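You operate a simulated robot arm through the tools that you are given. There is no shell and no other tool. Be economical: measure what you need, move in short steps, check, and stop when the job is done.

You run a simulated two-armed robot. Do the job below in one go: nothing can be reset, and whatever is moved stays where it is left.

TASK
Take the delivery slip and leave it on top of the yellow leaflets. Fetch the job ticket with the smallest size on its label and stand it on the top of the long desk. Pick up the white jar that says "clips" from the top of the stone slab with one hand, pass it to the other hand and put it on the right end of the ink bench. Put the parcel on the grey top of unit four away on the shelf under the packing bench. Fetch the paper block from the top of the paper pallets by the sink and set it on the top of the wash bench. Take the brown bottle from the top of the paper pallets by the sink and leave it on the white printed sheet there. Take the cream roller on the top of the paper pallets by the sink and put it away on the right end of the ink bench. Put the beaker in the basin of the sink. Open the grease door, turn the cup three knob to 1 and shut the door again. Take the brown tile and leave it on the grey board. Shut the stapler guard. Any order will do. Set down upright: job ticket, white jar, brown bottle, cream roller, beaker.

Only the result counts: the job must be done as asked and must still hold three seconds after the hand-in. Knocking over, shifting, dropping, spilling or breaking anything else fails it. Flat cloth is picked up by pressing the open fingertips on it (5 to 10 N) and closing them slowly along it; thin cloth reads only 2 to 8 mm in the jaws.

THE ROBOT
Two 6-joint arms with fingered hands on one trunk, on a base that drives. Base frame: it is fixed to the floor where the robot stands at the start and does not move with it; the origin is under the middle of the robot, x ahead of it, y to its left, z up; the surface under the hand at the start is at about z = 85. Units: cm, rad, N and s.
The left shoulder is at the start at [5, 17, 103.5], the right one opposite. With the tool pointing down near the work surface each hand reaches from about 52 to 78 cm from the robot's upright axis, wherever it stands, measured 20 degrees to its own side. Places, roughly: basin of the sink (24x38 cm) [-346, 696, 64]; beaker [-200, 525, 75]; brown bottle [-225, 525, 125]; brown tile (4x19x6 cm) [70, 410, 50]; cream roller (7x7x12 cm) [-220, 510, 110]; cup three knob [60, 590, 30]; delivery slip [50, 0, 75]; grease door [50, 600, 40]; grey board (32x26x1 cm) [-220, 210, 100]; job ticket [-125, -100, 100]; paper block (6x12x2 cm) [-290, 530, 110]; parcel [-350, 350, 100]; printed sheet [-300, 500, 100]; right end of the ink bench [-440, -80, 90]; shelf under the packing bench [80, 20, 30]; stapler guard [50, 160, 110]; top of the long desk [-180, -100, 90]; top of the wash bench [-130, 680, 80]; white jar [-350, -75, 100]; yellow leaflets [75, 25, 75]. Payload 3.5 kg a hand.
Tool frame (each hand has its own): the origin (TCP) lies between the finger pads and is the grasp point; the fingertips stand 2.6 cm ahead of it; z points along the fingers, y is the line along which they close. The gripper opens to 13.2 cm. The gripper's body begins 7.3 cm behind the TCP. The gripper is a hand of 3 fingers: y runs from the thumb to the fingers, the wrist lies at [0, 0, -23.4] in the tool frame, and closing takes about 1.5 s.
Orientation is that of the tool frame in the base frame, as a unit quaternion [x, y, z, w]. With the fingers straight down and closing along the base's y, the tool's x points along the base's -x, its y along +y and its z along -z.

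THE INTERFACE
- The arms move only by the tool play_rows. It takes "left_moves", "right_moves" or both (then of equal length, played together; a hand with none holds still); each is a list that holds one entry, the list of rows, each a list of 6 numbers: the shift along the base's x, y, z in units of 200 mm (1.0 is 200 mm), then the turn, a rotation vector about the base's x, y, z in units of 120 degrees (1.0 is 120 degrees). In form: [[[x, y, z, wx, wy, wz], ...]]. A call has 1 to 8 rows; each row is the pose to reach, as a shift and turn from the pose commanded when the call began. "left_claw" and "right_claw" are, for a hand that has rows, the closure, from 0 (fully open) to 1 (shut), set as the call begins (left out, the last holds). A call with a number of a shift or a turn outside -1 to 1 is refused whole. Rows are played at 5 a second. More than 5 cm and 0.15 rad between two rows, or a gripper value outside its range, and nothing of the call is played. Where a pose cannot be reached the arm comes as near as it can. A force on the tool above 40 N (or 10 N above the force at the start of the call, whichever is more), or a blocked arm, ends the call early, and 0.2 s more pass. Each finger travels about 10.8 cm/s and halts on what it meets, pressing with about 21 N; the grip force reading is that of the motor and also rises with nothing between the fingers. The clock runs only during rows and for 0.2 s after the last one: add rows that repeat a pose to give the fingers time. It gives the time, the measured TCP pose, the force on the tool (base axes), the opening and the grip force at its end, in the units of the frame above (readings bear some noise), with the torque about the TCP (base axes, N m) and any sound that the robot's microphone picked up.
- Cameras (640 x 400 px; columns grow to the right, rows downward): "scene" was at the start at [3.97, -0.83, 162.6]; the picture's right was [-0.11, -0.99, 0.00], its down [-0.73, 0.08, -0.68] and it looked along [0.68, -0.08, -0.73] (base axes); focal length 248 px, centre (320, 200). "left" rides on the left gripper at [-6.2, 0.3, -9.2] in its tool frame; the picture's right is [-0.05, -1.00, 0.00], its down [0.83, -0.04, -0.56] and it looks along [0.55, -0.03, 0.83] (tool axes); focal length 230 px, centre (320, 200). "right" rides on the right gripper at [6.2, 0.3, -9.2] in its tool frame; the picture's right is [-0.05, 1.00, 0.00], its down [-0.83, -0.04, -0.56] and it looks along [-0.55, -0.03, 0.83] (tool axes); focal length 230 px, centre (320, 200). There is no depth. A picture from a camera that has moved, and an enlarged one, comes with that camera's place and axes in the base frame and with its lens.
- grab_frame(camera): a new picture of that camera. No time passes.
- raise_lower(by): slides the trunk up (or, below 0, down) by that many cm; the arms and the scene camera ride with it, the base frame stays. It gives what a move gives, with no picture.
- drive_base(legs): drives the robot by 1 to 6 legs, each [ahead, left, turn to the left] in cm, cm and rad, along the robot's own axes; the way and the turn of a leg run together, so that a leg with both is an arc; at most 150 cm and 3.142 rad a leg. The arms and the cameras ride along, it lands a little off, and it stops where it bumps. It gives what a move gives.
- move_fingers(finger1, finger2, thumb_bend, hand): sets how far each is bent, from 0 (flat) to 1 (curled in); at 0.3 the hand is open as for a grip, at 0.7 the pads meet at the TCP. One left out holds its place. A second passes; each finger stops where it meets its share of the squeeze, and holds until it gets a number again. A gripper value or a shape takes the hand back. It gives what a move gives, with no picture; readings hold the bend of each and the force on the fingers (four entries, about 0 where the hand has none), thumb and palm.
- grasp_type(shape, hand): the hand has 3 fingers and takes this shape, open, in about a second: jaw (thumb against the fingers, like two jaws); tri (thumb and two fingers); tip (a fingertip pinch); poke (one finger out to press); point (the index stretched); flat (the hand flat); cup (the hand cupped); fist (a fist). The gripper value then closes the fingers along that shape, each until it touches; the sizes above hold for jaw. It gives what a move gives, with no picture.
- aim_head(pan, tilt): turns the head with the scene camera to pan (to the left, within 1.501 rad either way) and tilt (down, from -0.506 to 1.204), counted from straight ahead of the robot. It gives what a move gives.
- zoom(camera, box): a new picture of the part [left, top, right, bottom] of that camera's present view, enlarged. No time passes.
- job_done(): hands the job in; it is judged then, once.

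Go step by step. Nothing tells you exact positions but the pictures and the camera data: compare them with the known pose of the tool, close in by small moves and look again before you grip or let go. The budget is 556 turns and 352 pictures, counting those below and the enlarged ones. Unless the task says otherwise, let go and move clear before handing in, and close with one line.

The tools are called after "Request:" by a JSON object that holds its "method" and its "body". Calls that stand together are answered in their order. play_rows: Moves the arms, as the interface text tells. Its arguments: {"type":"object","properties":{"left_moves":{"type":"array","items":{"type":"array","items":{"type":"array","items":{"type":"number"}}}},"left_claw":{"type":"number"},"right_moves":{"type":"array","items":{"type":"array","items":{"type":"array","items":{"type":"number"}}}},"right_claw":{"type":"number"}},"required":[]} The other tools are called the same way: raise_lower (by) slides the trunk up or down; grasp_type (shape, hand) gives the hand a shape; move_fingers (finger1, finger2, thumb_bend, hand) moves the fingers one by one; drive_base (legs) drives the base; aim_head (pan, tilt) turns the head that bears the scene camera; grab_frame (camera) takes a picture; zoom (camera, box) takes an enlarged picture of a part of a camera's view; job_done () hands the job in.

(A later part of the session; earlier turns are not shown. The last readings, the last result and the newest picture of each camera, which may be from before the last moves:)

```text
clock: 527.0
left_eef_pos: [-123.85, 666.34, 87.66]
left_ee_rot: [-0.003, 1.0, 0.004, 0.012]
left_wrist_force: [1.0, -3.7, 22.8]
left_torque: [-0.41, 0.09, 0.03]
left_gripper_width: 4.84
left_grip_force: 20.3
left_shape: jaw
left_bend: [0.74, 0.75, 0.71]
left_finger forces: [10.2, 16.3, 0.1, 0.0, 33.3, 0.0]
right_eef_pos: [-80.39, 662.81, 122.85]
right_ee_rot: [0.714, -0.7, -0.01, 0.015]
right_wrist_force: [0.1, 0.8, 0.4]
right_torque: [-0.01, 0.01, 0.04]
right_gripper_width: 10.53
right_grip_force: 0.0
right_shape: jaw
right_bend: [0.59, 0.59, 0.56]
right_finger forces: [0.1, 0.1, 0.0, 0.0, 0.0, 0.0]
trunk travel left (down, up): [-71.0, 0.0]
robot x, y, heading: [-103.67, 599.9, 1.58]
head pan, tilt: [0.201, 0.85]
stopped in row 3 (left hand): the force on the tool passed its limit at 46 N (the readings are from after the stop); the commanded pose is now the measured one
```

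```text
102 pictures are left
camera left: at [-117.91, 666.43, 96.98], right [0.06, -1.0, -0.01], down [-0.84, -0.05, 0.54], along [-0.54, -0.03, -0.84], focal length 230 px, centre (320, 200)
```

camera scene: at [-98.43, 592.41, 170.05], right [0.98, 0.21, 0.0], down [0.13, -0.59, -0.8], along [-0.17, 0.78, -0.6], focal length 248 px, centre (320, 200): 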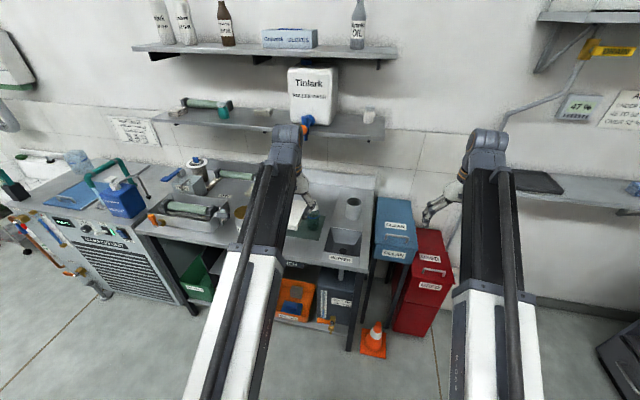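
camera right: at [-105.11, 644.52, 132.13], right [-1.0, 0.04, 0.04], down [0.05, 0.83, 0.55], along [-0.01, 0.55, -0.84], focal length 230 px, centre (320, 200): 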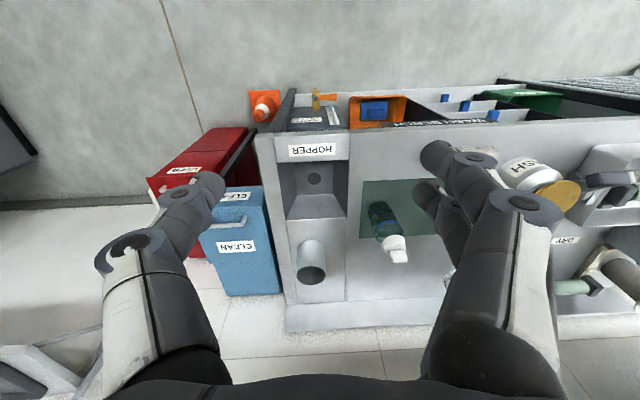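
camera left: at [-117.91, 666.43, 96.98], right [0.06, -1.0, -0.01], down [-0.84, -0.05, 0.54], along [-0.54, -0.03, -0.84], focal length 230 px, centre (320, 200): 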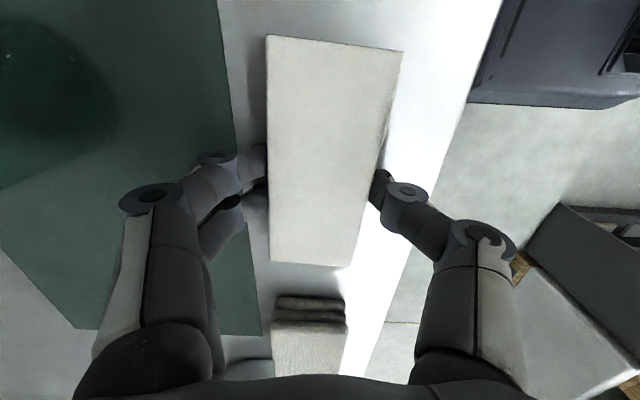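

Block is on the bench. Ease up a touch, open, and rise.

Request:
{"method": "play_rows", "body": {"left_moves": [[[0, 0, 0.02, 0, 0, 0], [0, 0, 0.02, 0, 0, 0]]]}}

Request:
{"method": "play_rows", "body": {"left_moves": [[[0, 0, 0, 0, 0, 0], [0, 0, 0, 0, 0, 0], [0, 0, 0, 0, 0, 0], [0, 0, 0.1, 0, 0, 0], [0, 0, 0.3, 0, 0, 0], [0, 0, 0.5, 0, 0, 0], [0, 0, 0.75, 0, 0, 0], [0, 0, 0.95, 0, 0, 0]]], "left_claw": 0.4}}

Request:
{"method": "grab_frame", "body": {"camera": "left"}}

```text
clock: 527.6
left_eef_pos: [-123.88, 666.27, 87.63]
left_ee_rot: [-0.004, 1.0, 0.002, 0.012]
left_wrist_force: [2.7, -0.6, 4.1]
left_torque: [0.05, 0.01, 0.01]
left_gripper_width: 4.81
left_grip_force: 20.6
left_shape: jaw
left_bend: [0.74, 0.75, 0.71]
left_finger forces: [8.6, 13.8, 0.0, 0.0, 19.9, 0.0]
right_eef_pos: [-80.47, 662.79, 122.87]
right_ee_rot: [0.713, -0.701, -0.011, 0.015]
right_wrist_force: [-0.2, 0.7, 0.3]
right_torque: [0.02, 0.0, 0.02]
right_gripper_width: 10.55
right_grip_force: 0.0
right_shape: jaw
right_bend: [0.59, 0.59, 0.56]
right_finger forces: [0.1, 0.0, 0.0, 0.0, 0.1, 0.0]
trunk travel left (down, up): [-71.0, 0.0]
robot x, y, heading: [-104.1, 599.49, 1.578]
head pan, tilt: [0.201, 0.85]
```

```text
clock: 529.5
left_eef_pos: [-123.74, 666.16, 106.59]
left_ee_rot: [-0.004, 1.0, 0.002, 0.011]
left_wrist_force: [0.5, -0.1, -0.4]
left_torque: [-0.01, -0.02, 0.03]
left_gripper_width: 7.87
left_grip_force: 0.1
left_shape: jaw
left_bend: [0.71, 0.71, 0.71]
left_finger forces: [0.1, 0.1, 0.0, 0.1, 0.0, 0.0]
right_eef_pos: [-80.44, 662.85, 122.9]
right_ee_rot: [0.713, -0.701, -0.011, 0.015]
right_wrist_force: [0.2, 0.2, -1.3]
right_torque: [-0.03, -0.01, 0.0]
right_gripper_width: 10.54
right_grip_force: 0.1
right_shape: jaw
right_bend: [0.59, 0.59, 0.56]
right_finger forces: [0.1, 0.0, 0.0, 0.1, 0.1, 0.0]
trunk travel left (down, up): [-71.0, 0.0]
robot x, y, heading: [-103.45, 599.34, 1.575]
head pan, tilt: [0.201, 0.85]
```

```text
101 pictures are left
camera left: at [-117.74, 666.4, 116.1], right [0.06, -1.0, 0.0], down [-0.84, -0.05, 0.54], along [-0.54, -0.03, -0.84], focal length 230 px, centre (320, 200)
```

left: 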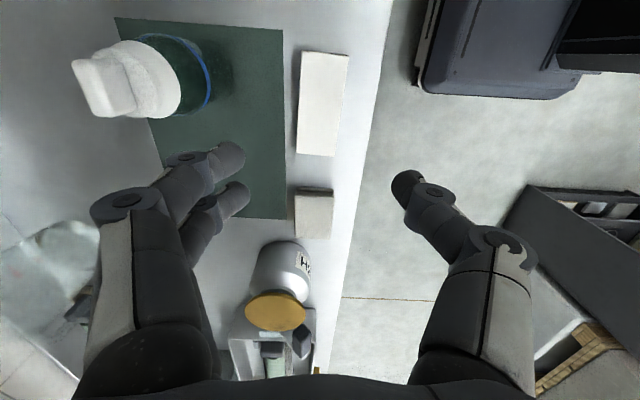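

The block is set. Restore the left hand, back off and turn right to face the grease cabinet on the east side.

Request:
{"method": "play_rows", "body": {"left_moves": [[[0, 0, 0.1, 0, 0, 0.07], [0, 0, 0.2, 0, 0, 0.14], [0, 0, 0.3, 0, 0, 0.21], [0, 0, 0.4, 0, 0, 0.28], [0, 0, 0.5, 0, 0, 0.35], [0, 0, 0.5, 0, 0, 0.42], [0, 0, 0.5, 0, 0, 0.49], [0, 0, 0.5, 0, 0, 0.56]]]}}

Request:
{"method": "play_rows", "body": {"left_moves": [[[0, -0.05, 0, 0, 0, 0.07], [0, -0.1, 0, 0, 0, 0.14], [0, -0.15, 0, 0, 0, 0.19]]]}}

Request:
{"method": "drive_base", "body": {"legs": [[-25, 0, 0], [0, -50, 0], [0, 0, -1.575]]}}

Request:
{"method": "aim_head", "body": {"pan": 0.1, "tilt": 0.7}}

Request:
{"method": "grab_frame", "body": {"camera": "scene"}}

```text
clock: 531.2
left_eef_pos: [-123.86, 666.17, 116.73]
left_ee_rot: [-0.558, 0.83, 0.009, 0.007]
left_wrist_force: [0.3, 0.2, -0.2]
left_torque: [0.0, 0.0, -0.01]
left_gripper_width: 7.88
left_grip_force: 0.0
left_shape: jaw
left_bend: [0.71, 0.71, 0.71]
left_finger forces: [0.0, 0.0, 0.0, 0.1, 0.1, 0.0]
right_eef_pos: [-80.43, 662.9, 122.87]
right_ee_rot: [0.713, -0.701, -0.009, 0.015]
right_wrist_force: [-0.3, 0.1, 0.1]
right_torque: [0.0, 0.04, 0.03]
right_gripper_width: 10.52
right_grip_force: 0.2
right_shape: jaw
right_bend: [0.59, 0.59, 0.56]
right_finger forces: [0.1, 0.0, 0.1, 0.0, 0.0, 0.1]
trunk travel left (down, up): [-71.0, 0.0]
robot x, y, heading: [-103.76, 599.48, 1.58]
head pan, tilt: [0.201, 0.85]
```

```text
clock: 532.0
left_eef_pos: [-123.97, 663.18, 116.71]
left_ee_rot: [0.71, -0.704, -0.01, -0.006]
left_wrist_force: [-0.2, 0.3, 0.1]
left_torque: [-0.03, 0.0, 0.01]
left_gripper_width: 7.89
left_grip_force: 0.0
left_shape: jaw
left_bend: [0.71, 0.71, 0.71]
left_finger forces: [0.1, 0.0, 0.0, 0.0, 0.0, 0.1]
right_eef_pos: [-80.4, 662.83, 122.87]
right_ee_rot: [0.713, -0.701, -0.01, 0.014]
right_wrist_force: [0.6, 0.2, -0.5]
right_torque: [0.01, -0.02, -0.03]
right_gripper_width: 10.56
right_grip_force: 0.1
right_shape: jaw
right_bend: [0.59, 0.59, 0.56]
right_finger forces: [0.1, 0.1, 0.0, 0.1, 0.0, 0.0]
trunk travel left (down, up): [-71.0, 0.0]
robot x, y, heading: [-103.71, 599.98, 1.577]
head pan, tilt: [0.201, 0.85]
```

```text
clock: 540.2
left_eef_pos: [9.01, 593.49, 116.69]
left_ee_rot: [0.011, 1.0, 0.003, 0.011]
left_wrist_force: [-0.1, -0.7, -0.4]
left_torque: [-0.02, 0.01, 0.02]
left_gripper_width: 7.87
left_grip_force: 0.0
left_shape: jaw
left_bend: [0.71, 0.71, 0.71]
left_finger forces: [0.1, 0.0, 0.0, 0.0, 0.1, 0.1]
right_eef_pos: [7.5, 549.89, 122.85]
right_ee_rot: [0.005, 1.0, 0.017, -0.003]
right_wrist_force: [-0.1, -0.4, -0.2]
right_torque: [-0.02, -0.01, -0.02]
right_gripper_width: 10.54
right_grip_force: 0.0
right_shape: jaw
right_bend: [0.59, 0.59, 0.56]
right_finger forces: [0.0, 0.1, 0.1, 0.1, 0.0, 0.0]
trunk travel left (down, up): [-71.0, 0.0]
robot x, y, heading: [-54.7, 575.06, -0.025]
head pan, tilt: [0.201, 0.85]
```

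```text
clock: 540.9
left_eef_pos: [9.01, 593.48, 116.66]
left_ee_rot: [0.01, 1.0, 0.002, 0.012]
left_wrist_force: [0.0, 0.6, -0.3]
left_torque: [-0.01, -0.01, 0.0]
left_gripper_width: 7.9
left_grip_force: 0.1
left_shape: jaw
left_bend: [0.71, 0.71, 0.71]
left_finger forces: [0.0, 0.0, 0.0, 0.1, 0.0, 0.1]
right_eef_pos: [7.49, 549.78, 122.93]
right_ee_rot: [0.006, 1.0, 0.018, -0.003]
right_wrist_force: [-0.6, 0.7, 1.0]
right_torque: [0.0, 0.0, 0.02]
right_gripper_width: 10.54
right_grip_force: 0.0
right_shape: jaw
right_bend: [0.59, 0.59, 0.56]
right_finger forces: [0.1, 0.0, 0.0, 0.0, 0.0, 0.0]
trunk travel left (down, up): [-71.0, 0.0]
robot x, y, heading: [-54.88, 575.2, -0.025]
head pan, tilt: [0.099, 0.7]
```

```text
100 pictures are left
camera scene: at [-50.35, 575.84, 169.61], right [0.08, -1.0, 0.0], down [-0.64, -0.05, -0.76], along [0.76, 0.06, -0.64], focal length 248 px, centre (320, 200)
```

scene: 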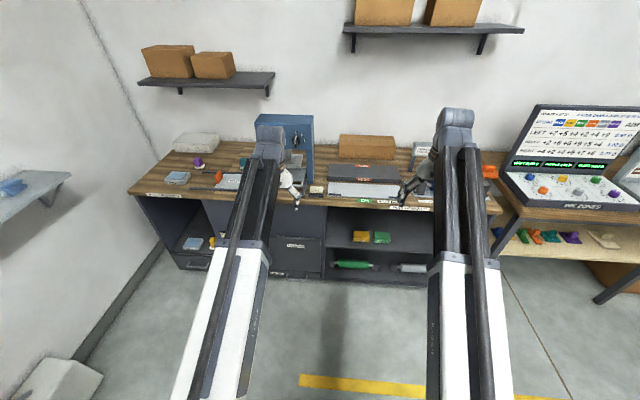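

Request:
{"method": "raise_lower", "body": {"by": -40}}

Request:
{"method": "aim_head", "body": {"pan": 0.1, "tilt": 0.65}}

Request:
{"method": "grab_frame", "body": {"camera": "scene"}}

Request:
{"method": "zoom", "body": {"camera": "scene", "box": [140, 150, 400, 312]}}

```text
clock: 544.8
left_eef_pos: [8.98, 593.47, 76.75]
left_ee_rot: [0.011, 1.0, 0.002, 0.011]
left_wrist_force: [-0.6, -0.6, -0.3]
left_torque: [0.0, -0.01, -0.02]
left_gripper_width: 7.88
left_grip_force: 0.0
left_shape: jaw
left_bend: [0.71, 0.71, 0.71]
left_finger forces: [0.0, 0.0, 0.1, 0.1, 0.0, 0.0]
right_eef_pos: [7.45, 549.92, 82.83]
right_ee_rot: [0.005, 1.0, 0.018, -0.003]
right_wrist_force: [0.6, -1.2, -0.4]
right_torque: [0.0, -0.03, 0.01]
right_gripper_width: 10.54
right_grip_force: 0.0
right_shape: jaw
right_bend: [0.59, 0.59, 0.56]
right_finger forces: [0.0, 0.0, 0.0, 0.0, 0.1, 0.0]
trunk travel left (down, up): [-31.0, 40.0]
robot x, y, heading: [-54.97, 574.61, -0.022]
head pan, tilt: [0.099, 0.7]
```

```text
clock: 545.4
left_eef_pos: [8.95, 593.36, 76.67]
left_ee_rot: [0.01, 1.0, 0.002, 0.012]
left_wrist_force: [-0.1, -0.4, 0.0]
left_torque: [-0.01, 0.0, 0.0]
left_gripper_width: 7.9
left_grip_force: 0.2
left_shape: jaw
left_bend: [0.71, 0.71, 0.71]
left_finger forces: [0.1, 0.0, 0.0, 0.0, 0.0, 0.1]
right_eef_pos: [7.55, 549.82, 82.87]
right_ee_rot: [0.005, 1.0, 0.016, -0.004]
right_wrist_force: [0.5, 0.9, 0.2]
right_torque: [0.01, -0.01, 0.03]
right_gripper_width: 10.55
right_grip_force: 0.1
right_shape: jaw
right_bend: [0.59, 0.59, 0.56]
right_finger forces: [0.0, 0.0, 0.1, 0.0, 0.0, 0.0]
trunk travel left (down, up): [-31.0, 40.0]
robot x, y, heading: [-54.77, 574.87, -0.023]
head pan, tilt: [0.099, 0.649]
```

```text
99 pictures are left
camera scene: at [-50.16, 575.86, 130.05], right [0.08, -1.0, 0.0], down [-0.6, -0.05, -0.8], along [0.79, 0.06, -0.6], focal length 248 px, centre (320, 200)
```

scene: 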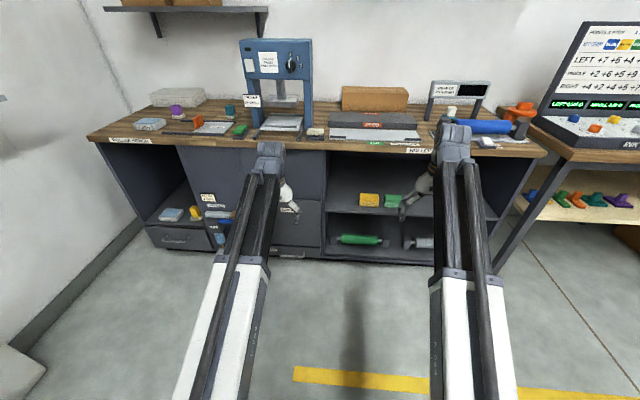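

```text
2.46 times, centred on (270, 231) of scene
camera zoom: at [-50.16, 575.86, 130.05], right [0.08, -1.0, 0.0], down [-0.6, -0.05, -0.8], along [0.79, 0.06, -0.6], focal length 610 px, centre (443, 124)
```

zoom: 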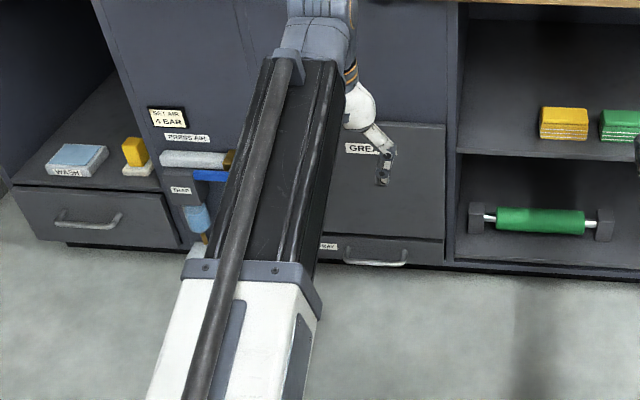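

Door "GREASE" is at about (40,594,46). Shift the base left 22 cm so the arms don't hide it.

Request:
{"method": "drive_base", "body": {"legs": [[0, 22, 0.023]]}}

Request:
{"method": "zoom", "body": {"camera": "scene", "box": [220, 150, 480, 312]}}

```text
clock: 547.1
left_eef_pos: [8.86, 617.09, 76.66]
left_ee_rot: [0.0, 1.0, 0.004, 0.011]
left_wrist_force: [-0.1, -0.6, -0.7]
left_torque: [0.01, 0.0, 0.07]
left_gripper_width: 7.87
left_grip_force: 0.0
left_shape: jaw
left_bend: [0.71, 0.71, 0.71]
left_finger forces: [0.0, 0.0, 0.0, 0.1, 0.0, 0.0]
right_eef_pos: [8.23, 573.45, 82.8]
right_ee_rot: [-0.005, 1.0, 0.017, -0.003]
right_wrist_force: [0.3, -0.4, 0.2]
right_torque: [0.04, 0.01, 0.01]
right_gripper_width: 10.54
right_grip_force: 0.0
right_shape: jaw
right_bend: [0.59, 0.59, 0.56]
right_finger forces: [0.1, 0.1, 0.0, 0.1, 0.0, 0.0]
trunk travel left (down, up): [-31.0, 40.0]
robot x, y, heading: [-54.8, 597.18, -0.002]
head pan, tilt: [0.099, 0.649]
```

```text
2.46 times, centred on (350, 231) of scene
camera zoom: at [-49.95, 598.25, 130.05], right [0.1, -0.99, 0.0], down [-0.6, -0.06, -0.8], along [0.79, 0.08, -0.6], focal length 610 px, centre (246, 124)
```

zoom: 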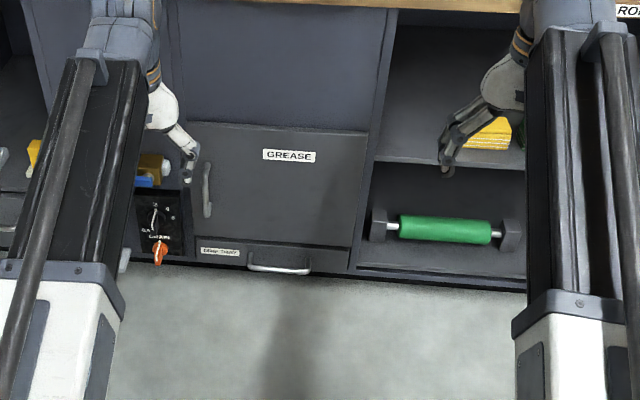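

The door has a vertical handle on its left edge: about (38,615), z 36–52; hinge on the right (y≈583.5). I'll lower the trunk 10 more and pitch the left hand to point horizontally at the handle.

Request:
{"method": "raise_lower", "body": {"by": -10}}

Request:
{"method": "play_rows", "body": {"left_moves": [[[0, 0, 0, 0, -0.07, 0], [0, 0, 0, 0, -0.14, 0], [0.05, 0, -0.1, 0, -0.21, 0], [0.15, 0, -0.2, 0, -0.28, 0], [0.25, 0, -0.3, 0, -0.35, 0], [0.35, 0, -0.4, 0, -0.42, 0], [0.45, 0, -0.5, 0, -0.49, 0], [0.5, 0, -0.6, 0, -0.56, 0]]]}}

Request:
{"method": "play_rows", "body": {"left_moves": [[[0.03, 0, -0.1, 0, -0.07, 0], [0.06, 0, -0.2, 0, -0.14, 0], [0.08, 0, -0.25, 0, -0.19, 0]]], "left_claw": 0.35}}

Request:
{"method": "grab_frame", "body": {"camera": "left"}}

Request:
{"method": "grab_frame", "body": {"camera": "scene"}}

```text
clock: 548.4
left_eef_pos: [8.82, 617.16, 66.76]
left_ee_rot: [0.0, 1.0, 0.002, 0.011]
left_wrist_force: [0.1, -0.7, -0.1]
left_torque: [0.01, 0.0, 0.01]
left_gripper_width: 7.87
left_grip_force: 0.1
left_shape: jaw
left_bend: [0.71, 0.71, 0.71]
left_finger forces: [0.0, 0.0, 0.0, 0.1, 0.1, 0.1]
right_eef_pos: [8.17, 573.48, 73.03]
right_ee_rot: [-0.005, 1.0, 0.017, -0.004]
right_wrist_force: [-0.7, 0.0, -0.7]
right_torque: [-0.01, -0.02, 0.01]
right_gripper_width: 10.55
right_grip_force: 0.1
right_shape: jaw
right_bend: [0.59, 0.59, 0.56]
right_finger forces: [0.0, 0.1, 0.0, 0.1, 0.1, 0.0]
trunk travel left (down, up): [-21.0, 50.0]
robot x, y, heading: [-54.59, 597.38, -0.002]
head pan, tilt: [0.099, 0.649]
```

```text
clock: 550.2
left_eef_pos: [18.89, 617.24, 54.66]
left_ee_rot: [-0.002, 0.827, 0.003, 0.562]
left_wrist_force: [-0.2, 0.4, -0.3]
left_torque: [0.01, 0.02, 0.01]
left_gripper_width: 7.89
left_grip_force: 0.0
left_shape: jaw
left_bend: [0.71, 0.71, 0.71]
left_finger forces: [0.0, 0.1, 0.0, 0.0, 0.0, 0.0]
right_eef_pos: [8.32, 573.48, 72.92]
right_ee_rot: [-0.006, 1.0, 0.017, -0.004]
right_wrist_force: [0.4, -0.3, -0.2]
right_torque: [0.03, -0.04, 0.03]
right_gripper_width: 10.55
right_grip_force: 0.1
right_shape: jaw
right_bend: [0.59, 0.59, 0.56]
right_finger forces: [0.0, 0.0, 0.0, 0.1, 0.1, 0.0]
trunk travel left (down, up): [-21.0, 50.0]
robot x, y, heading: [-54.76, 597.4, 0.001]
head pan, tilt: [0.099, 0.649]
```

```text
clock: 551.2
left_eef_pos: [20.39, 616.55, 49.37]
left_ee_rot: [0.11, 0.708, 0.017, 0.698]
left_wrist_force: [1.3, 0.3, -0.4]
left_torque: [0.04, 0.01, 0.02]
left_gripper_width: 8.56
left_grip_force: 0.1
left_shape: jaw
left_bend: [0.7, 0.7, 0.68]
left_finger forces: [0.0, 0.0, 0.0, 0.0, 0.0, 0.0]
left hand out of reach, approached as far as the arm can: row 1, 2, 3
right_eef_pos: [8.2, 573.45, 72.83]
right_ee_rot: [-0.004, 1.0, 0.017, -0.003]
right_wrist_force: [-0.1, -0.1, 0.2]
right_torque: [0.02, -0.01, -0.01]
right_gripper_width: 10.54
right_grip_force: 0.0
right_shape: jaw
right_bend: [0.59, 0.59, 0.56]
right_finger forces: [0.0, 0.0, 0.0, 0.0, 0.1, 0.1]
trunk travel left (down, up): [-21.0, 50.0]
robot x, y, heading: [-54.6, 597.58, -0.004]
head pan, tilt: [0.099, 0.649]
stopped in row 3 (left hand): the arm was blocked; the commanded pose is now the measured one
```

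```text
96 pictures are left
camera left: at [11.39, 616.91, 55.61], right [-0.13, -0.98, -0.12], down [-0.56, 0.18, -0.81], along [0.82, -0.04, -0.57], focal length 230 px, centre (320, 200)
```

left: 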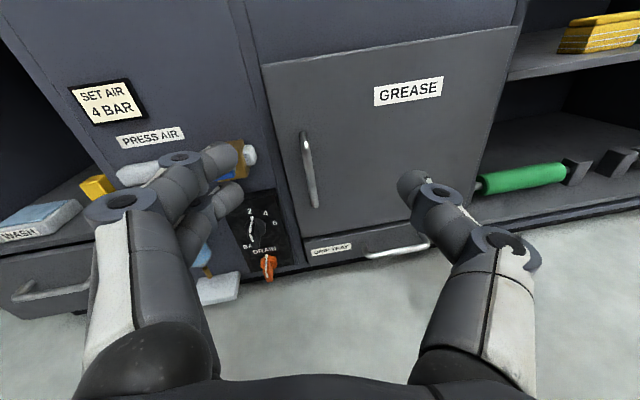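

```text
95 pictures are left
camera scene: at [-49.95, 598.27, 120.05], right [0.1, -0.99, 0.0], down [-0.6, -0.06, -0.8], along [0.79, 0.08, -0.6], focal length 248 px, centre (320, 200)
```

scene: 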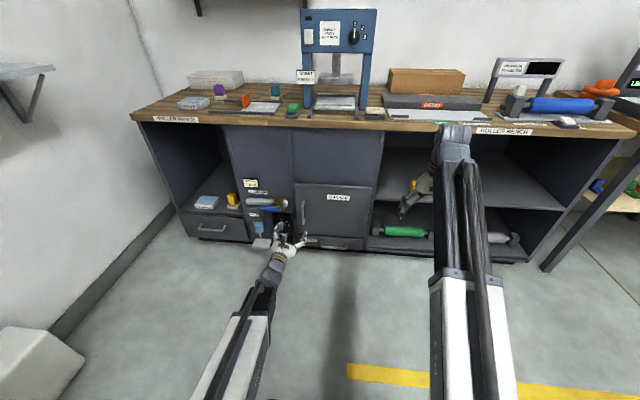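

The hand now points at the door. Handle at about (38,616.3,42); valves sit just left of it, so I'll use a narrow opening and approach at z≈40.

Request:
{"method": "play_rows", "body": {"left_moves": [[[0.05, 0, -0.12, 0, 0, 0], [0.15, 0, -0.25, 0, 0, 0], [0.27, 0, -0.4, 0, 0, 0], [0.4, 0, -0.45, 0, 0, 0]]], "left_claw": 0.65}}

Request:
{"method": "grab_frame", "body": {"camera": "left"}}

```text
clock: 552.2
left_eef_pos: [28.62, 616.61, 40.26]
left_ee_rot: [0.109, 0.708, 0.016, 0.698]
left_wrist_force: [-0.1, 0.0, 0.2]
left_torque: [0.01, -0.02, -0.01]
left_gripper_width: 4.63
left_grip_force: 0.2
left_shape: jaw
left_bend: [0.73, 0.73, 0.7]
left_finger forces: [0.1, 0.0, 0.0, 0.0, 0.1, 0.1]
right_eef_pos: [8.2, 573.48, 72.82]
right_ee_rot: [-0.005, 1.0, 0.017, -0.004]
right_wrist_force: [-0.5, -0.1, -0.2]
right_torque: [-0.02, 0.01, 0.03]
right_gripper_width: 10.54
right_grip_force: 0.1
right_shape: jaw
right_bend: [0.59, 0.59, 0.56]
right_finger forces: [0.0, 0.0, 0.0, 0.1, 0.0, 0.0]
trunk travel left (down, up): [-21.0, 50.0]
robot x, y, heading: [-54.76, 597.29, -0.001]
head pan, tilt: [0.099, 0.649]
```

```text
94 pictures are left
camera left: at [19.58, 616.93, 46.6], right [-0.13, -0.98, -0.12], down [-0.56, 0.18, -0.81], along [0.82, -0.04, -0.57], focal length 230 px, centre (320, 200)
```

left: 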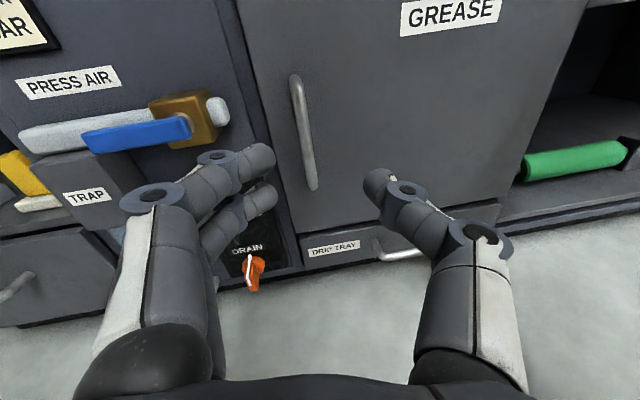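

Advance 8 cm so the bar is between the pads, then close.

Request:
{"method": "play_rows", "body": {"left_moves": [[[0.15, 0.0, 0, 0, 0, 0], [0.3, 0.0, 0, 0, 0, 0], [0.4, 0.0, 0, 0, 0, 0]]]}}

Request:
{"method": "grab_frame", "body": {"camera": "left"}}

```text
clock: 553.0
left_eef_pos: [35.49, 616.53, 40.67]
left_ee_rot: [0.11, 0.708, 0.018, 0.697]
left_wrist_force: [-0.1, 0.3, -0.1]
left_torque: [-0.02, -0.04, 0.02]
left_gripper_width: 4.67
left_grip_force: 0.0
left_shape: jaw
left_bend: [0.73, 0.73, 0.7]
left_finger forces: [0.0, 0.1, 0.0, 0.0, 0.1, 0.0]
left hand out of reach, approached as far as the arm can: row 3
right_eef_pos: [8.21, 573.51, 72.8]
right_ee_rot: [-0.005, 1.0, 0.017, -0.004]
right_wrist_force: [1.5, -0.2, -0.1]
right_torque: [0.0, 0.01, 0.02]
right_gripper_width: 10.53
right_grip_force: 0.1
right_shape: jaw
right_bend: [0.59, 0.59, 0.56]
right_finger forces: [0.0, 0.1, 0.1, 0.1, 0.0, 0.0]
trunk travel left (down, up): [-21.0, 50.0]
robot x, y, heading: [-54.74, 597.45, 0.003]
head pan, tilt: [0.099, 0.649]
```

```text
93 pictures are left
camera left: at [26.54, 616.93, 47.06], right [-0.13, -0.98, -0.12], down [-0.56, 0.18, -0.81], along [0.82, -0.04, -0.57], focal length 230 px, centre (320, 200)
```

left: 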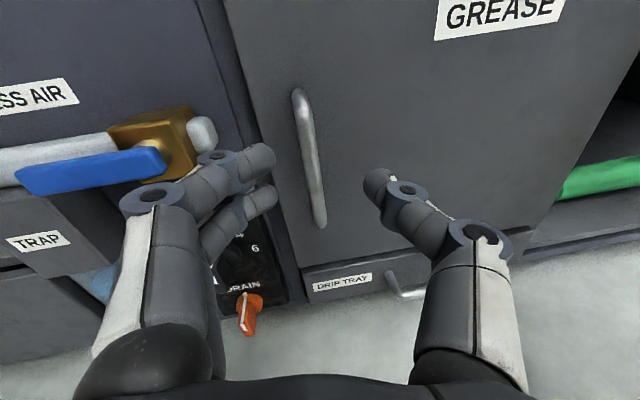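

The handle is actually at x≈46.5 (z 30–44). Drive ahead 10.5 cm.

Request:
{"method": "drive_base", "body": {"legs": [[10.5, 0, 0]]}}

Request:
{"method": "grab_frame", "body": {"camera": "left"}}

```text
clock: 554.2
left_eef_pos: [45.94, 616.69, 40.69]
left_ee_rot: [0.108, 0.709, 0.018, 0.697]
left_wrist_force: [-32.8, 9.4, -1.0]
left_torque: [-0.05, -0.18, 1.05]
left_gripper_width: 4.73
left_grip_force: 0.0
left_shape: jaw
left_bend: [0.76, 0.76, 0.7]
left_finger forces: [16.8, 16.2, 0.0, 0.1, 0.0, 0.0]
right_eef_pos: [18.64, 573.51, 72.78]
right_ee_rot: [-0.004, 1.0, 0.018, -0.002]
right_wrist_force: [-0.4, -0.4, -0.6]
right_torque: [-0.01, -0.03, 0.01]
right_gripper_width: 10.53
right_grip_force: 0.1
right_shape: jaw
right_bend: [0.59, 0.59, 0.56]
right_finger forces: [0.0, 0.0, 0.0, 0.1, 0.0, 0.0]
trunk travel left (down, up): [-21.0, 50.0]
robot x, y, heading: [-43.94, 597.44, 0.0]
head pan, tilt: [0.099, 0.649]
```

```text
92 pictures are left
camera left: at [36.91, 617.04, 47.0], right [-0.13, -0.98, -0.12], down [-0.56, 0.17, -0.81], along [0.82, -0.04, -0.57], focal length 230 px, centre (320, 200)
```

left: 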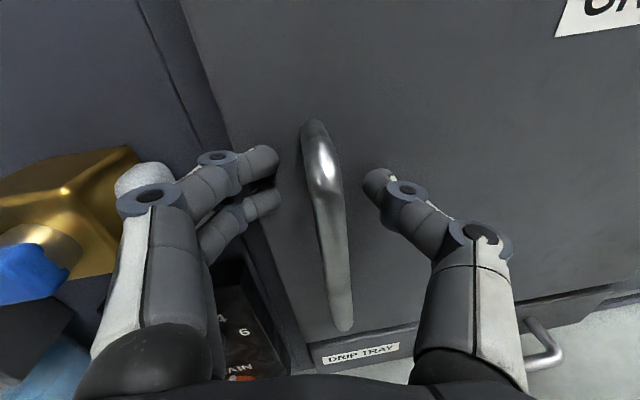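

The bar is between the fingers; ease back 0.7 cm, drop 2 cm and close.

Request:
{"method": "play_rows", "body": {"left_moves": [[[-0.04, -0.01, 0, 0, 0, 0], [-0.04, -0.01, -0.05, 0, 0, 0], [-0.04, -0.01, -0.1, 0, 0, 0]]]}}

Request:
{"method": "play_rows", "body": {"left_moves": [[[0, 0, 0, 0, 0, 0], [0, 0, 0, 0, 0, 0], [0, 0, 0, 0, 0, 0], [0, 0, 0, 0, 0, 0], [0, 0, 0, 0, 0, 0]]], "left_claw": 1}}

Request:
{"method": "grab_frame", "body": {"camera": "left"}}

```text
clock: 555.0
left_eef_pos: [45.07, 616.48, 38.7]
left_ee_rot: [0.108, 0.709, 0.017, 0.697]
left_wrist_force: [0.7, 0.4, -1.0]
left_torque: [0.01, 0.0, -0.01]
left_gripper_width: 4.6
left_grip_force: 0.1
left_shape: jaw
left_bend: [0.74, 0.74, 0.7]
left_finger forces: [0.1, 0.0, 0.1, 0.0, 0.0, 0.0]
right_eef_pos: [18.78, 573.38, 72.84]
right_ee_rot: [-0.004, 1.0, 0.017, -0.004]
right_wrist_force: [0.2, -0.7, 0.0]
right_torque: [0.0, -0.02, -0.04]
right_gripper_width: 10.55
right_grip_force: 0.0
right_shape: jaw
right_bend: [0.59, 0.59, 0.56]
right_finger forces: [0.1, 0.1, 0.0, 0.0, 0.1, 0.1]
trunk travel left (down, up): [-21.0, 50.0]
robot x, y, heading: [-44.16, 597.61, -0.001]
head pan, tilt: [0.099, 0.649]
```

```text
clock: 556.2
left_eef_pos: [45.02, 616.43, 38.62]
left_ee_rot: [0.109, 0.709, 0.017, 0.696]
left_wrist_force: [0.5, -3.8, -0.4]
left_torque: [0.01, 0.01, -0.01]
left_gripper_width: 0.0
left_grip_force: 20.8
left_shape: jaw
left_bend: [0.64, 0.64, 0.67]
left_finger forces: [0.0, 0.0, 0.1, 0.0, 3.4, 0.0]
right_eef_pos: [18.79, 573.43, 72.88]
right_ee_rot: [-0.005, 1.0, 0.018, -0.004]
right_wrist_force: [0.5, -0.5, 0.3]
right_torque: [0.03, -0.01, -0.02]
right_gripper_width: 10.54
right_grip_force: 0.1
right_shape: jaw
right_bend: [0.59, 0.59, 0.56]
right_finger forces: [0.0, 0.1, 0.0, 0.0, 0.0, 0.0]
trunk travel left (down, up): [-21.0, 50.0]
robot x, y, heading: [-44.19, 597.37, -0.001]
head pan, tilt: [0.099, 0.649]
```

```text
91 pictures are left
camera left: at [36.02, 616.74, 45.01], right [-0.13, -0.98, -0.12], down [-0.56, 0.18, -0.81], along [0.82, -0.04, -0.58], focal length 230 px, centre (320, 200)
```

left: 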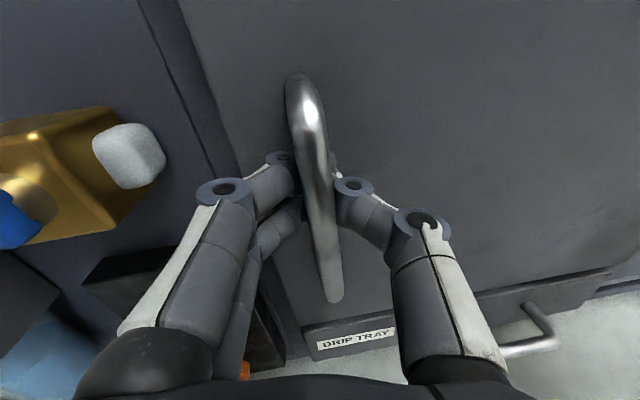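

The fingertips have closed behind the bar, hooking it. Pull along the door's arc.

Request:
{"method": "play_rows", "body": {"left_moves": [[[-0.1, -0.01, 0, 0, 0, 0.02], [-0.2, -0.03, 0, 0, 0, 0.05], [-0.285, -0.05, 0, 0, 0, 0.08], [-0.42, -0.09, 0, 0, 0, 0.12], [-0.555, -0.15, 0, 0, 0, 0.16]]]}}

Request:
{"method": "grab_frame", "body": {"camera": "left"}}

Request:
{"method": "zoom", "body": {"camera": "scene", "box": [200, 130, 460, 292]}}

```text
clock: 556.9
left_eef_pos: [41.26, 616.32, 38.76]
left_ee_rot: [0.089, 0.715, 0.038, 0.693]
left_wrist_force: [4.5, -16.7, -3.8]
left_torque: [-0.02, 0.0, 0.04]
left_gripper_width: 0.0
left_grip_force: 20.8
left_shape: jaw
left_bend: [0.66, 0.66, 0.65]
left_finger forces: [0.1, 0.0, 0.0, 0.1, 15.1, 0.1]
left hand out of reach, approached as far as the arm can: row 2, 3
right_eef_pos: [18.66, 573.15, 72.81]
right_ee_rot: [-0.002, 1.0, 0.018, -0.003]
right_wrist_force: [0.3, -0.6, 0.0]
right_torque: [0.02, 0.03, 0.03]
right_gripper_width: 10.53
right_grip_force: 0.1
right_shape: jaw
right_bend: [0.59, 0.59, 0.56]
right_finger forces: [0.1, 0.0, 0.0, 0.1, 0.0, 0.0]
trunk travel left (down, up): [-21.0, 50.0]
robot x, y, heading: [-43.98, 597.5, -0.006]
head pan, tilt: [0.099, 0.649]
stopped in row 3 (left hand): the force on the tool passed its limit at 41 N (the readings are from after the stop); the commanded pose is now the measured one
```

```text
90 pictures are left
camera left: at [32.38, 616.1, 45.2], right [-0.07, -0.99, -0.13], down [-0.58, 0.15, -0.8], along [0.81, 0.01, -0.58], focal length 230 px, centre (320, 200)
```

left: 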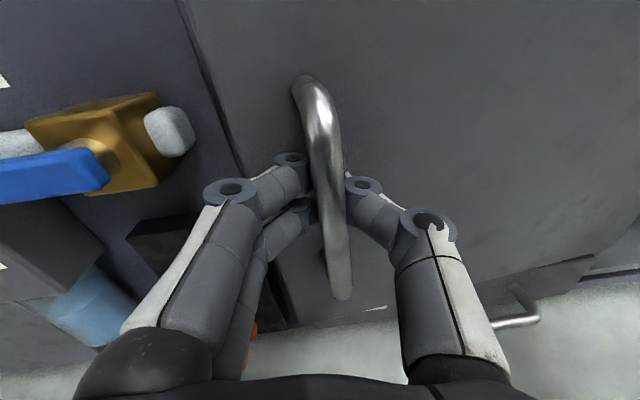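

```text
2.46 times, centred on (330, 211) of scene
camera zoom: at [-39.38, 598.13, 120.04], right [0.1, -1.0, 0.0], down [-0.6, -0.06, -0.8], along [0.79, 0.08, -0.6], focal length 610 px, centre (295, 173)
```

zoom: 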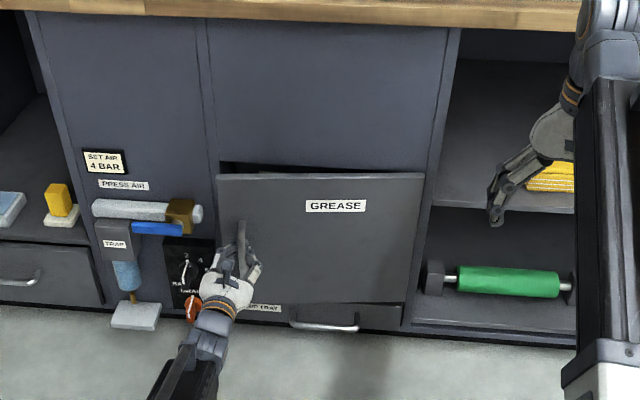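

The door is opening. Continue by driving the base back with a slight right shift.

Request:
{"method": "drive_base", "body": {"legs": [[-4, -1.5, 0], [-4, -2, 0]]}}

Request:
{"method": "zoom", "body": {"camera": "scene", "box": [200, 130, 460, 292]}}

```text
clock: 558.3
left_eef_pos: [33.32, 613.32, 38.8]
left_ee_rot: [0.088, 0.715, 0.039, 0.693]
left_wrist_force: [7.8, -14.0, -5.9]
left_torque: [0.04, -0.08, 0.14]
left_gripper_width: 0.0
left_grip_force: 21.8
left_shape: jaw
left_bend: [0.66, 0.66, 0.65]
left_finger forces: [0.1, 0.1, 0.0, 0.1, 14.4, 0.0]
right_eef_pos: [10.71, 569.75, 72.81]
right_ee_rot: [-0.004, 1.0, 0.017, -0.003]
right_wrist_force: [0.1, -0.6, -0.3]
right_torque: [0.0, 0.01, -0.01]
right_gripper_width: 10.55
right_grip_force: 0.1
right_shape: jaw
right_bend: [0.59, 0.59, 0.56]
right_finger forces: [0.0, 0.0, 0.1, 0.0, 0.1, 0.0]
trunk travel left (down, up): [-21.0, 50.0]
robot x, y, heading: [-51.95, 593.81, -0.005]
head pan, tilt: [0.099, 0.649]
```

```text
2.46 times, centred on (330, 211) of scene
camera zoom: at [-47.34, 594.7, 120.05], right [0.1, -1.0, 0.0], down [-0.6, -0.06, -0.8], along [0.79, 0.08, -0.61], focal length 610 px, centre (295, 173)
```

zoom: 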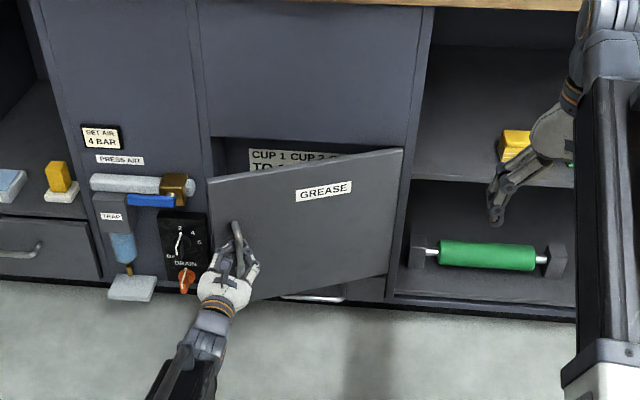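

Request:
{"method": "drive_base", "body": {"legs": [[-3, -2.2, 0], [-3, -2.8, 0]]}}

Request:
{"method": "play_rows", "body": {"left_moves": [[[0, 0, 0, 0, 0, 0.05], [0, -0.02, 0, 0, 0, 0.1]]]}}

Request:
{"method": "drive_base", "body": {"legs": [[-3, -3.5, 0], [-3, -4, 0]]}}

Request:
{"method": "zoom", "body": {"camera": "scene", "box": [200, 130, 460, 292]}}

```text
clock: 559.6
left_eef_pos: [27.41, 608.31, 38.84]
left_ee_rot: [0.087, 0.715, 0.04, 0.693]
left_wrist_force: [-0.5, 0.0, 0.8]
left_torque: [0.0, 0.02, -0.01]
left_gripper_width: 0.01
left_grip_force: 20.8
left_shape: jaw
left_bend: [0.66, 0.66, 0.66]
left_finger forces: [0.0, 0.1, 0.0, 0.1, 0.1, 0.0]
right_eef_pos: [4.68, 564.76, 72.76]
right_ee_rot: [-0.002, 1.0, 0.017, -0.003]
right_wrist_force: [-0.4, 0.3, 0.7]
right_torque: [-0.02, 0.0, 0.05]
right_gripper_width: 10.53
right_grip_force: 0.1
right_shape: jaw
right_bend: [0.59, 0.59, 0.56]
right_finger forces: [0.0, 0.0, 0.0, 0.0, 0.0, 0.1]
trunk travel left (down, up): [-21.0, 50.0]
robot x, y, heading: [-58.25, 588.41, -0.005]
head pan, tilt: [0.099, 0.649]
```

```text
clock: 560.2
left_eef_pos: [27.39, 608.18, 38.99]
left_ee_rot: [0.088, 0.715, 0.04, 0.693]
left_wrist_force: [-0.1, 0.2, -0.5]
left_torque: [-0.02, 0.01, 0.02]
left_gripper_width: 0.0
left_grip_force: 21.1
left_shape: jaw
left_bend: [0.66, 0.66, 0.66]
left_finger forces: [0.1, 0.0, 0.0, 0.0, 0.1, 0.0]
left hand out of reach, approached as far as the arm can: row 1, 2
right_eef_pos: [4.74, 564.8, 72.85]
right_ee_rot: [-0.002, 1.0, 0.018, -0.004]
right_wrist_force: [0.6, -0.4, -0.2]
right_torque: [-0.01, -0.01, -0.02]
right_gripper_width: 10.53
right_grip_force: 0.1
right_shape: jaw
right_bend: [0.59, 0.59, 0.56]
right_finger forces: [0.0, 0.0, 0.0, 0.0, 0.0, 0.1]
trunk travel left (down, up): [-21.0, 50.0]
robot x, y, heading: [-57.62, 588.89, -0.001]
head pan, tilt: [0.099, 0.649]
```

```text
clock: 561.7
left_eef_pos: [21.39, 600.94, 38.87]
left_ee_rot: [0.087, 0.714, 0.039, 0.693]
left_wrist_force: [-0.4, 0.3, -0.3]
left_torque: [0.02, 0.0, 0.01]
left_gripper_width: 0.01
left_grip_force: 20.4
left_shape: jaw
left_bend: [0.67, 0.66, 0.66]
left_finger forces: [0.1, 0.0, 0.0, 0.1, 0.1, 0.0]
right_eef_pos: [-1.33, 557.4, 72.86]
right_ee_rot: [-0.002, 1.0, 0.017, -0.003]
right_wrist_force: [-0.7, -0.6, -0.1]
right_torque: [0.04, 0.01, 0.02]
right_gripper_width: 10.55
right_grip_force: 0.1
right_shape: jaw
right_bend: [0.59, 0.59, 0.56]
right_finger forces: [0.0, 0.0, 0.1, 0.1, 0.0, 0.1]
trunk travel left (down, up): [-21.0, 50.0]
robot x, y, heading: [-63.96, 581.56, -0.004]
head pan, tilt: [0.099, 0.649]
```

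```text
2.46 times, centred on (330, 211) of scene
camera zoom: at [-59.43, 582.39, 120.05], right [0.09, -1.0, 0.0], down [-0.6, -0.06, -0.8], along [0.79, 0.08, -0.6], focal length 610 px, centre (295, 173)
```

zoom: 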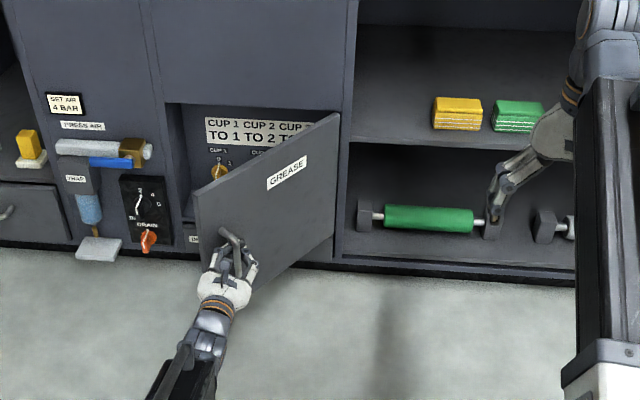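

Continue swinging it open with mostly rightward moves.

Request:
{"method": "drive_base", "body": {"legs": [[-2.5, -5, 0], [-2, -5.5, 0]]}}

Request:
{"method": "drive_base", "body": {"legs": [[-1, -6, 0], [0, -5, 0]]}}

Request:
{"method": "aim_head", "body": {"pan": 0.3, "tilt": 0.65}}

Request:
{"method": "zoom", "body": {"camera": "scene", "box": [200, 100, 500, 287]}}

```text
clock: 563.2
left_eef_pos: [16.74, 590.07, 38.93]
left_ee_rot: [0.087, 0.714, 0.039, 0.693]
left_wrist_force: [-0.1, 0.5, -0.1]
left_torque: [-0.03, 0.01, -0.01]
left_gripper_width: 0.01
left_grip_force: 21.0
left_shape: jaw
left_bend: [0.67, 0.66, 0.66]
left_finger forces: [0.1, 0.0, 0.0, 0.0, 0.0, 0.0]
right_eef_pos: [-5.96, 546.52, 72.82]
right_ee_rot: [-0.002, 1.0, 0.017, -0.004]
right_wrist_force: [-0.1, 0.3, -0.1]
right_torque: [-0.01, -0.02, 0.0]
right_gripper_width: 10.53
right_grip_force: 0.0
right_shape: jaw
right_bend: [0.59, 0.59, 0.56]
right_finger forces: [0.0, 0.1, 0.0, 0.0, 0.1, 0.1]
trunk travel left (down, up): [-21.0, 50.0]
robot x, y, heading: [-68.63, 570.78, -0.004]
head pan, tilt: [0.099, 0.649]
```

```text
clock: 564.7
left_eef_pos: [15.63, 578.71, 38.87]
left_ee_rot: [0.088, 0.714, 0.039, 0.693]
left_wrist_force: [4.6, 1.5, -0.1]
left_torque: [-0.07, 0.1, 0.38]
left_gripper_width: 0.02
left_grip_force: 21.6
left_shape: jaw
left_bend: [0.67, 0.66, 0.66]
left_finger forces: [7.6, 7.6, 0.1, 0.0, 0.0, 0.0]
right_eef_pos: [-7.04, 535.18, 72.83]
right_ee_rot: [-0.002, 1.0, 0.018, -0.003]
right_wrist_force: [0.0, 0.7, -0.1]
right_torque: [0.01, -0.01, 0.04]
right_gripper_width: 10.53
right_grip_force: 0.2
right_shape: jaw
right_bend: [0.59, 0.59, 0.56]
right_finger forces: [0.1, 0.1, 0.1, 0.0, 0.1, 0.0]
trunk travel left (down, up): [-21.0, 50.0]
robot x, y, heading: [-70.02, 559.38, -0.004]
head pan, tilt: [0.099, 0.649]
```

```text
clock: 565.4
left_eef_pos: [15.69, 578.79, 38.83]
left_ee_rot: [0.088, 0.715, 0.039, 0.693]
left_wrist_force: [3.3, 1.9, -0.2]
left_torque: [-0.13, 0.08, 0.41]
left_gripper_width: 0.0
left_grip_force: 20.9
left_shape: jaw
left_bend: [0.67, 0.66, 0.66]
left_finger forces: [7.3, 7.3, 0.0, 0.1, 0.1, 0.1]
right_eef_pos: [-6.99, 535.17, 72.83]
right_ee_rot: [-0.003, 1.0, 0.019, -0.004]
right_wrist_force: [0.1, 0.3, -0.4]
right_torque: [-0.01, -0.02, 0.03]
right_gripper_width: 10.55
right_grip_force: 0.1
right_shape: jaw
right_bend: [0.59, 0.59, 0.56]
right_finger forces: [0.0, 0.0, 0.0, 0.0, 0.0, 0.1]
trunk travel left (down, up): [-21.0, 50.0]
robot x, y, heading: [-69.7, 559.58, -0.01]
head pan, tilt: [0.3, 0.649]
```

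```text
2.13 times, centred on (350, 194) of scene
camera zoom: at [-65.4, 562.09, 120.05], right [0.29, -0.96, 0.0], down [-0.58, -0.17, -0.8], along [0.76, 0.23, -0.6], focal length 529 px, centre (256, 214)
```

zoom: 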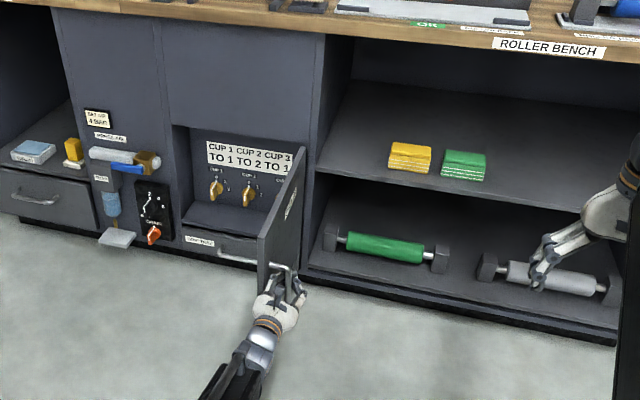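

The door is open about 95°. Inside: "CUP 1 TO 1, CUP 2 TO 2, CUP 3 TO 1". Release the handle gently and back off.

Request:
{"method": "play_rows", "body": {"left_moves": [[[0, -0.03, 0, 0, 0, 0], [0, -0.06, 0, 0, 0, 0], [0, -0.06, 0, 0, 0, 0]]], "left_claw": 0.7}}

Request:
{"method": "drive_base", "body": {"legs": [[-12, 0, 0]]}}

Request:
{"method": "grab_frame", "body": {"camera": "left"}}

Request:
{"method": "zoom", "body": {"camera": "scene", "box": [200, 100, 500, 287]}}

```text
clock: 566.2
left_eef_pos: [15.7, 577.61, 38.77]
left_ee_rot: [0.094, 0.715, 0.033, 0.692]
left_wrist_force: [-0.2, -0.3, 0.1]
left_torque: [-0.02, 0.01, -0.01]
left_gripper_width: 3.92
left_grip_force: 0.1
left_shape: jaw
left_bend: [0.73, 0.73, 0.7]
left_finger forces: [0.1, 0.0, 0.0, 0.1, 0.1, 0.0]
right_eef_pos: [-7.2, 535.15, 72.84]
right_ee_rot: [-0.002, 1.0, 0.017, -0.002]
right_wrist_force: [-0.7, -0.4, -0.4]
right_torque: [0.03, 0.0, 0.03]
right_gripper_width: 10.55
right_grip_force: 0.1
right_shape: jaw
right_bend: [0.59, 0.59, 0.56]
right_finger forces: [0.0, 0.0, 0.0, 0.0, 0.1, 0.1]
trunk travel left (down, up): [-21.0, 50.0]
robot x, y, heading: [-69.77, 559.37, -0.007]
head pan, tilt: [0.3, 0.649]
```

```text
clock: 567.5
left_eef_pos: [3.8, 577.59, 38.85]
left_ee_rot: [0.092, 0.715, 0.035, 0.692]
left_wrist_force: [0.2, 0.5, 0.6]
left_torque: [0.04, -0.01, -0.03]
left_gripper_width: 3.97
left_grip_force: 0.0
left_shape: jaw
left_bend: [0.73, 0.73, 0.7]
left_finger forces: [0.0, 0.0, 0.0, 0.0, 0.0, 0.0]
right_eef_pos: [-19.02, 535.29, 72.83]
right_ee_rot: [-0.001, 1.0, 0.017, -0.003]
right_wrist_force: [0.8, -0.5, -0.7]
right_torque: [0.02, 0.02, -0.02]
right_gripper_width: 10.53
right_grip_force: 0.1
right_shape: jaw
right_bend: [0.59, 0.59, 0.56]
right_finger forces: [0.0, 0.1, 0.0, 0.0, 0.0, 0.1]
trunk travel left (down, up): [-21.0, 50.0]
robot x, y, heading: [-81.69, 559.74, -0.007]
head pan, tilt: [0.3, 0.649]
```

```text
85 pictures are left
camera left: at [-5.14, 577.53, 45.33], right [-0.08, -0.99, -0.13], down [-0.58, 0.15, -0.8], along [0.81, 0.0, -0.58], focal length 230 px, centre (320, 200)
```

left: 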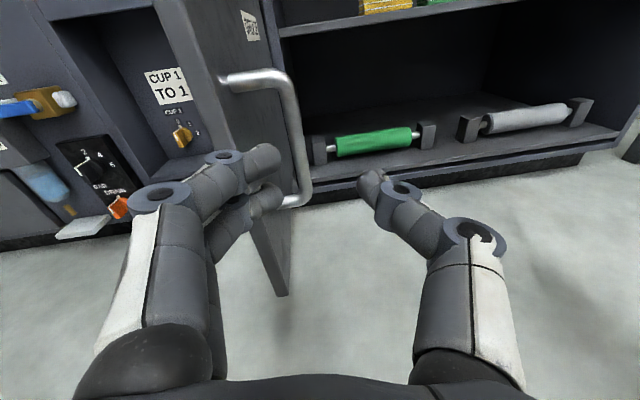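

```text
2.13 times, centred on (350, 194) of scene
camera zoom: at [-77.3, 562.17, 120.05], right [0.29, -0.96, 0.0], down [-0.58, -0.17, -0.8], along [0.76, 0.23, -0.6], focal length 529 px, centre (256, 214)
```

zoom: 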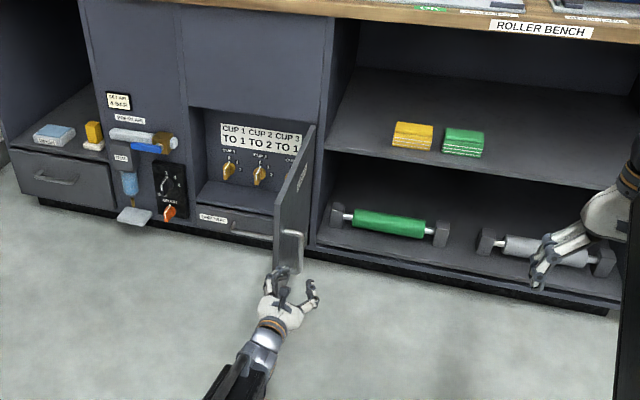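

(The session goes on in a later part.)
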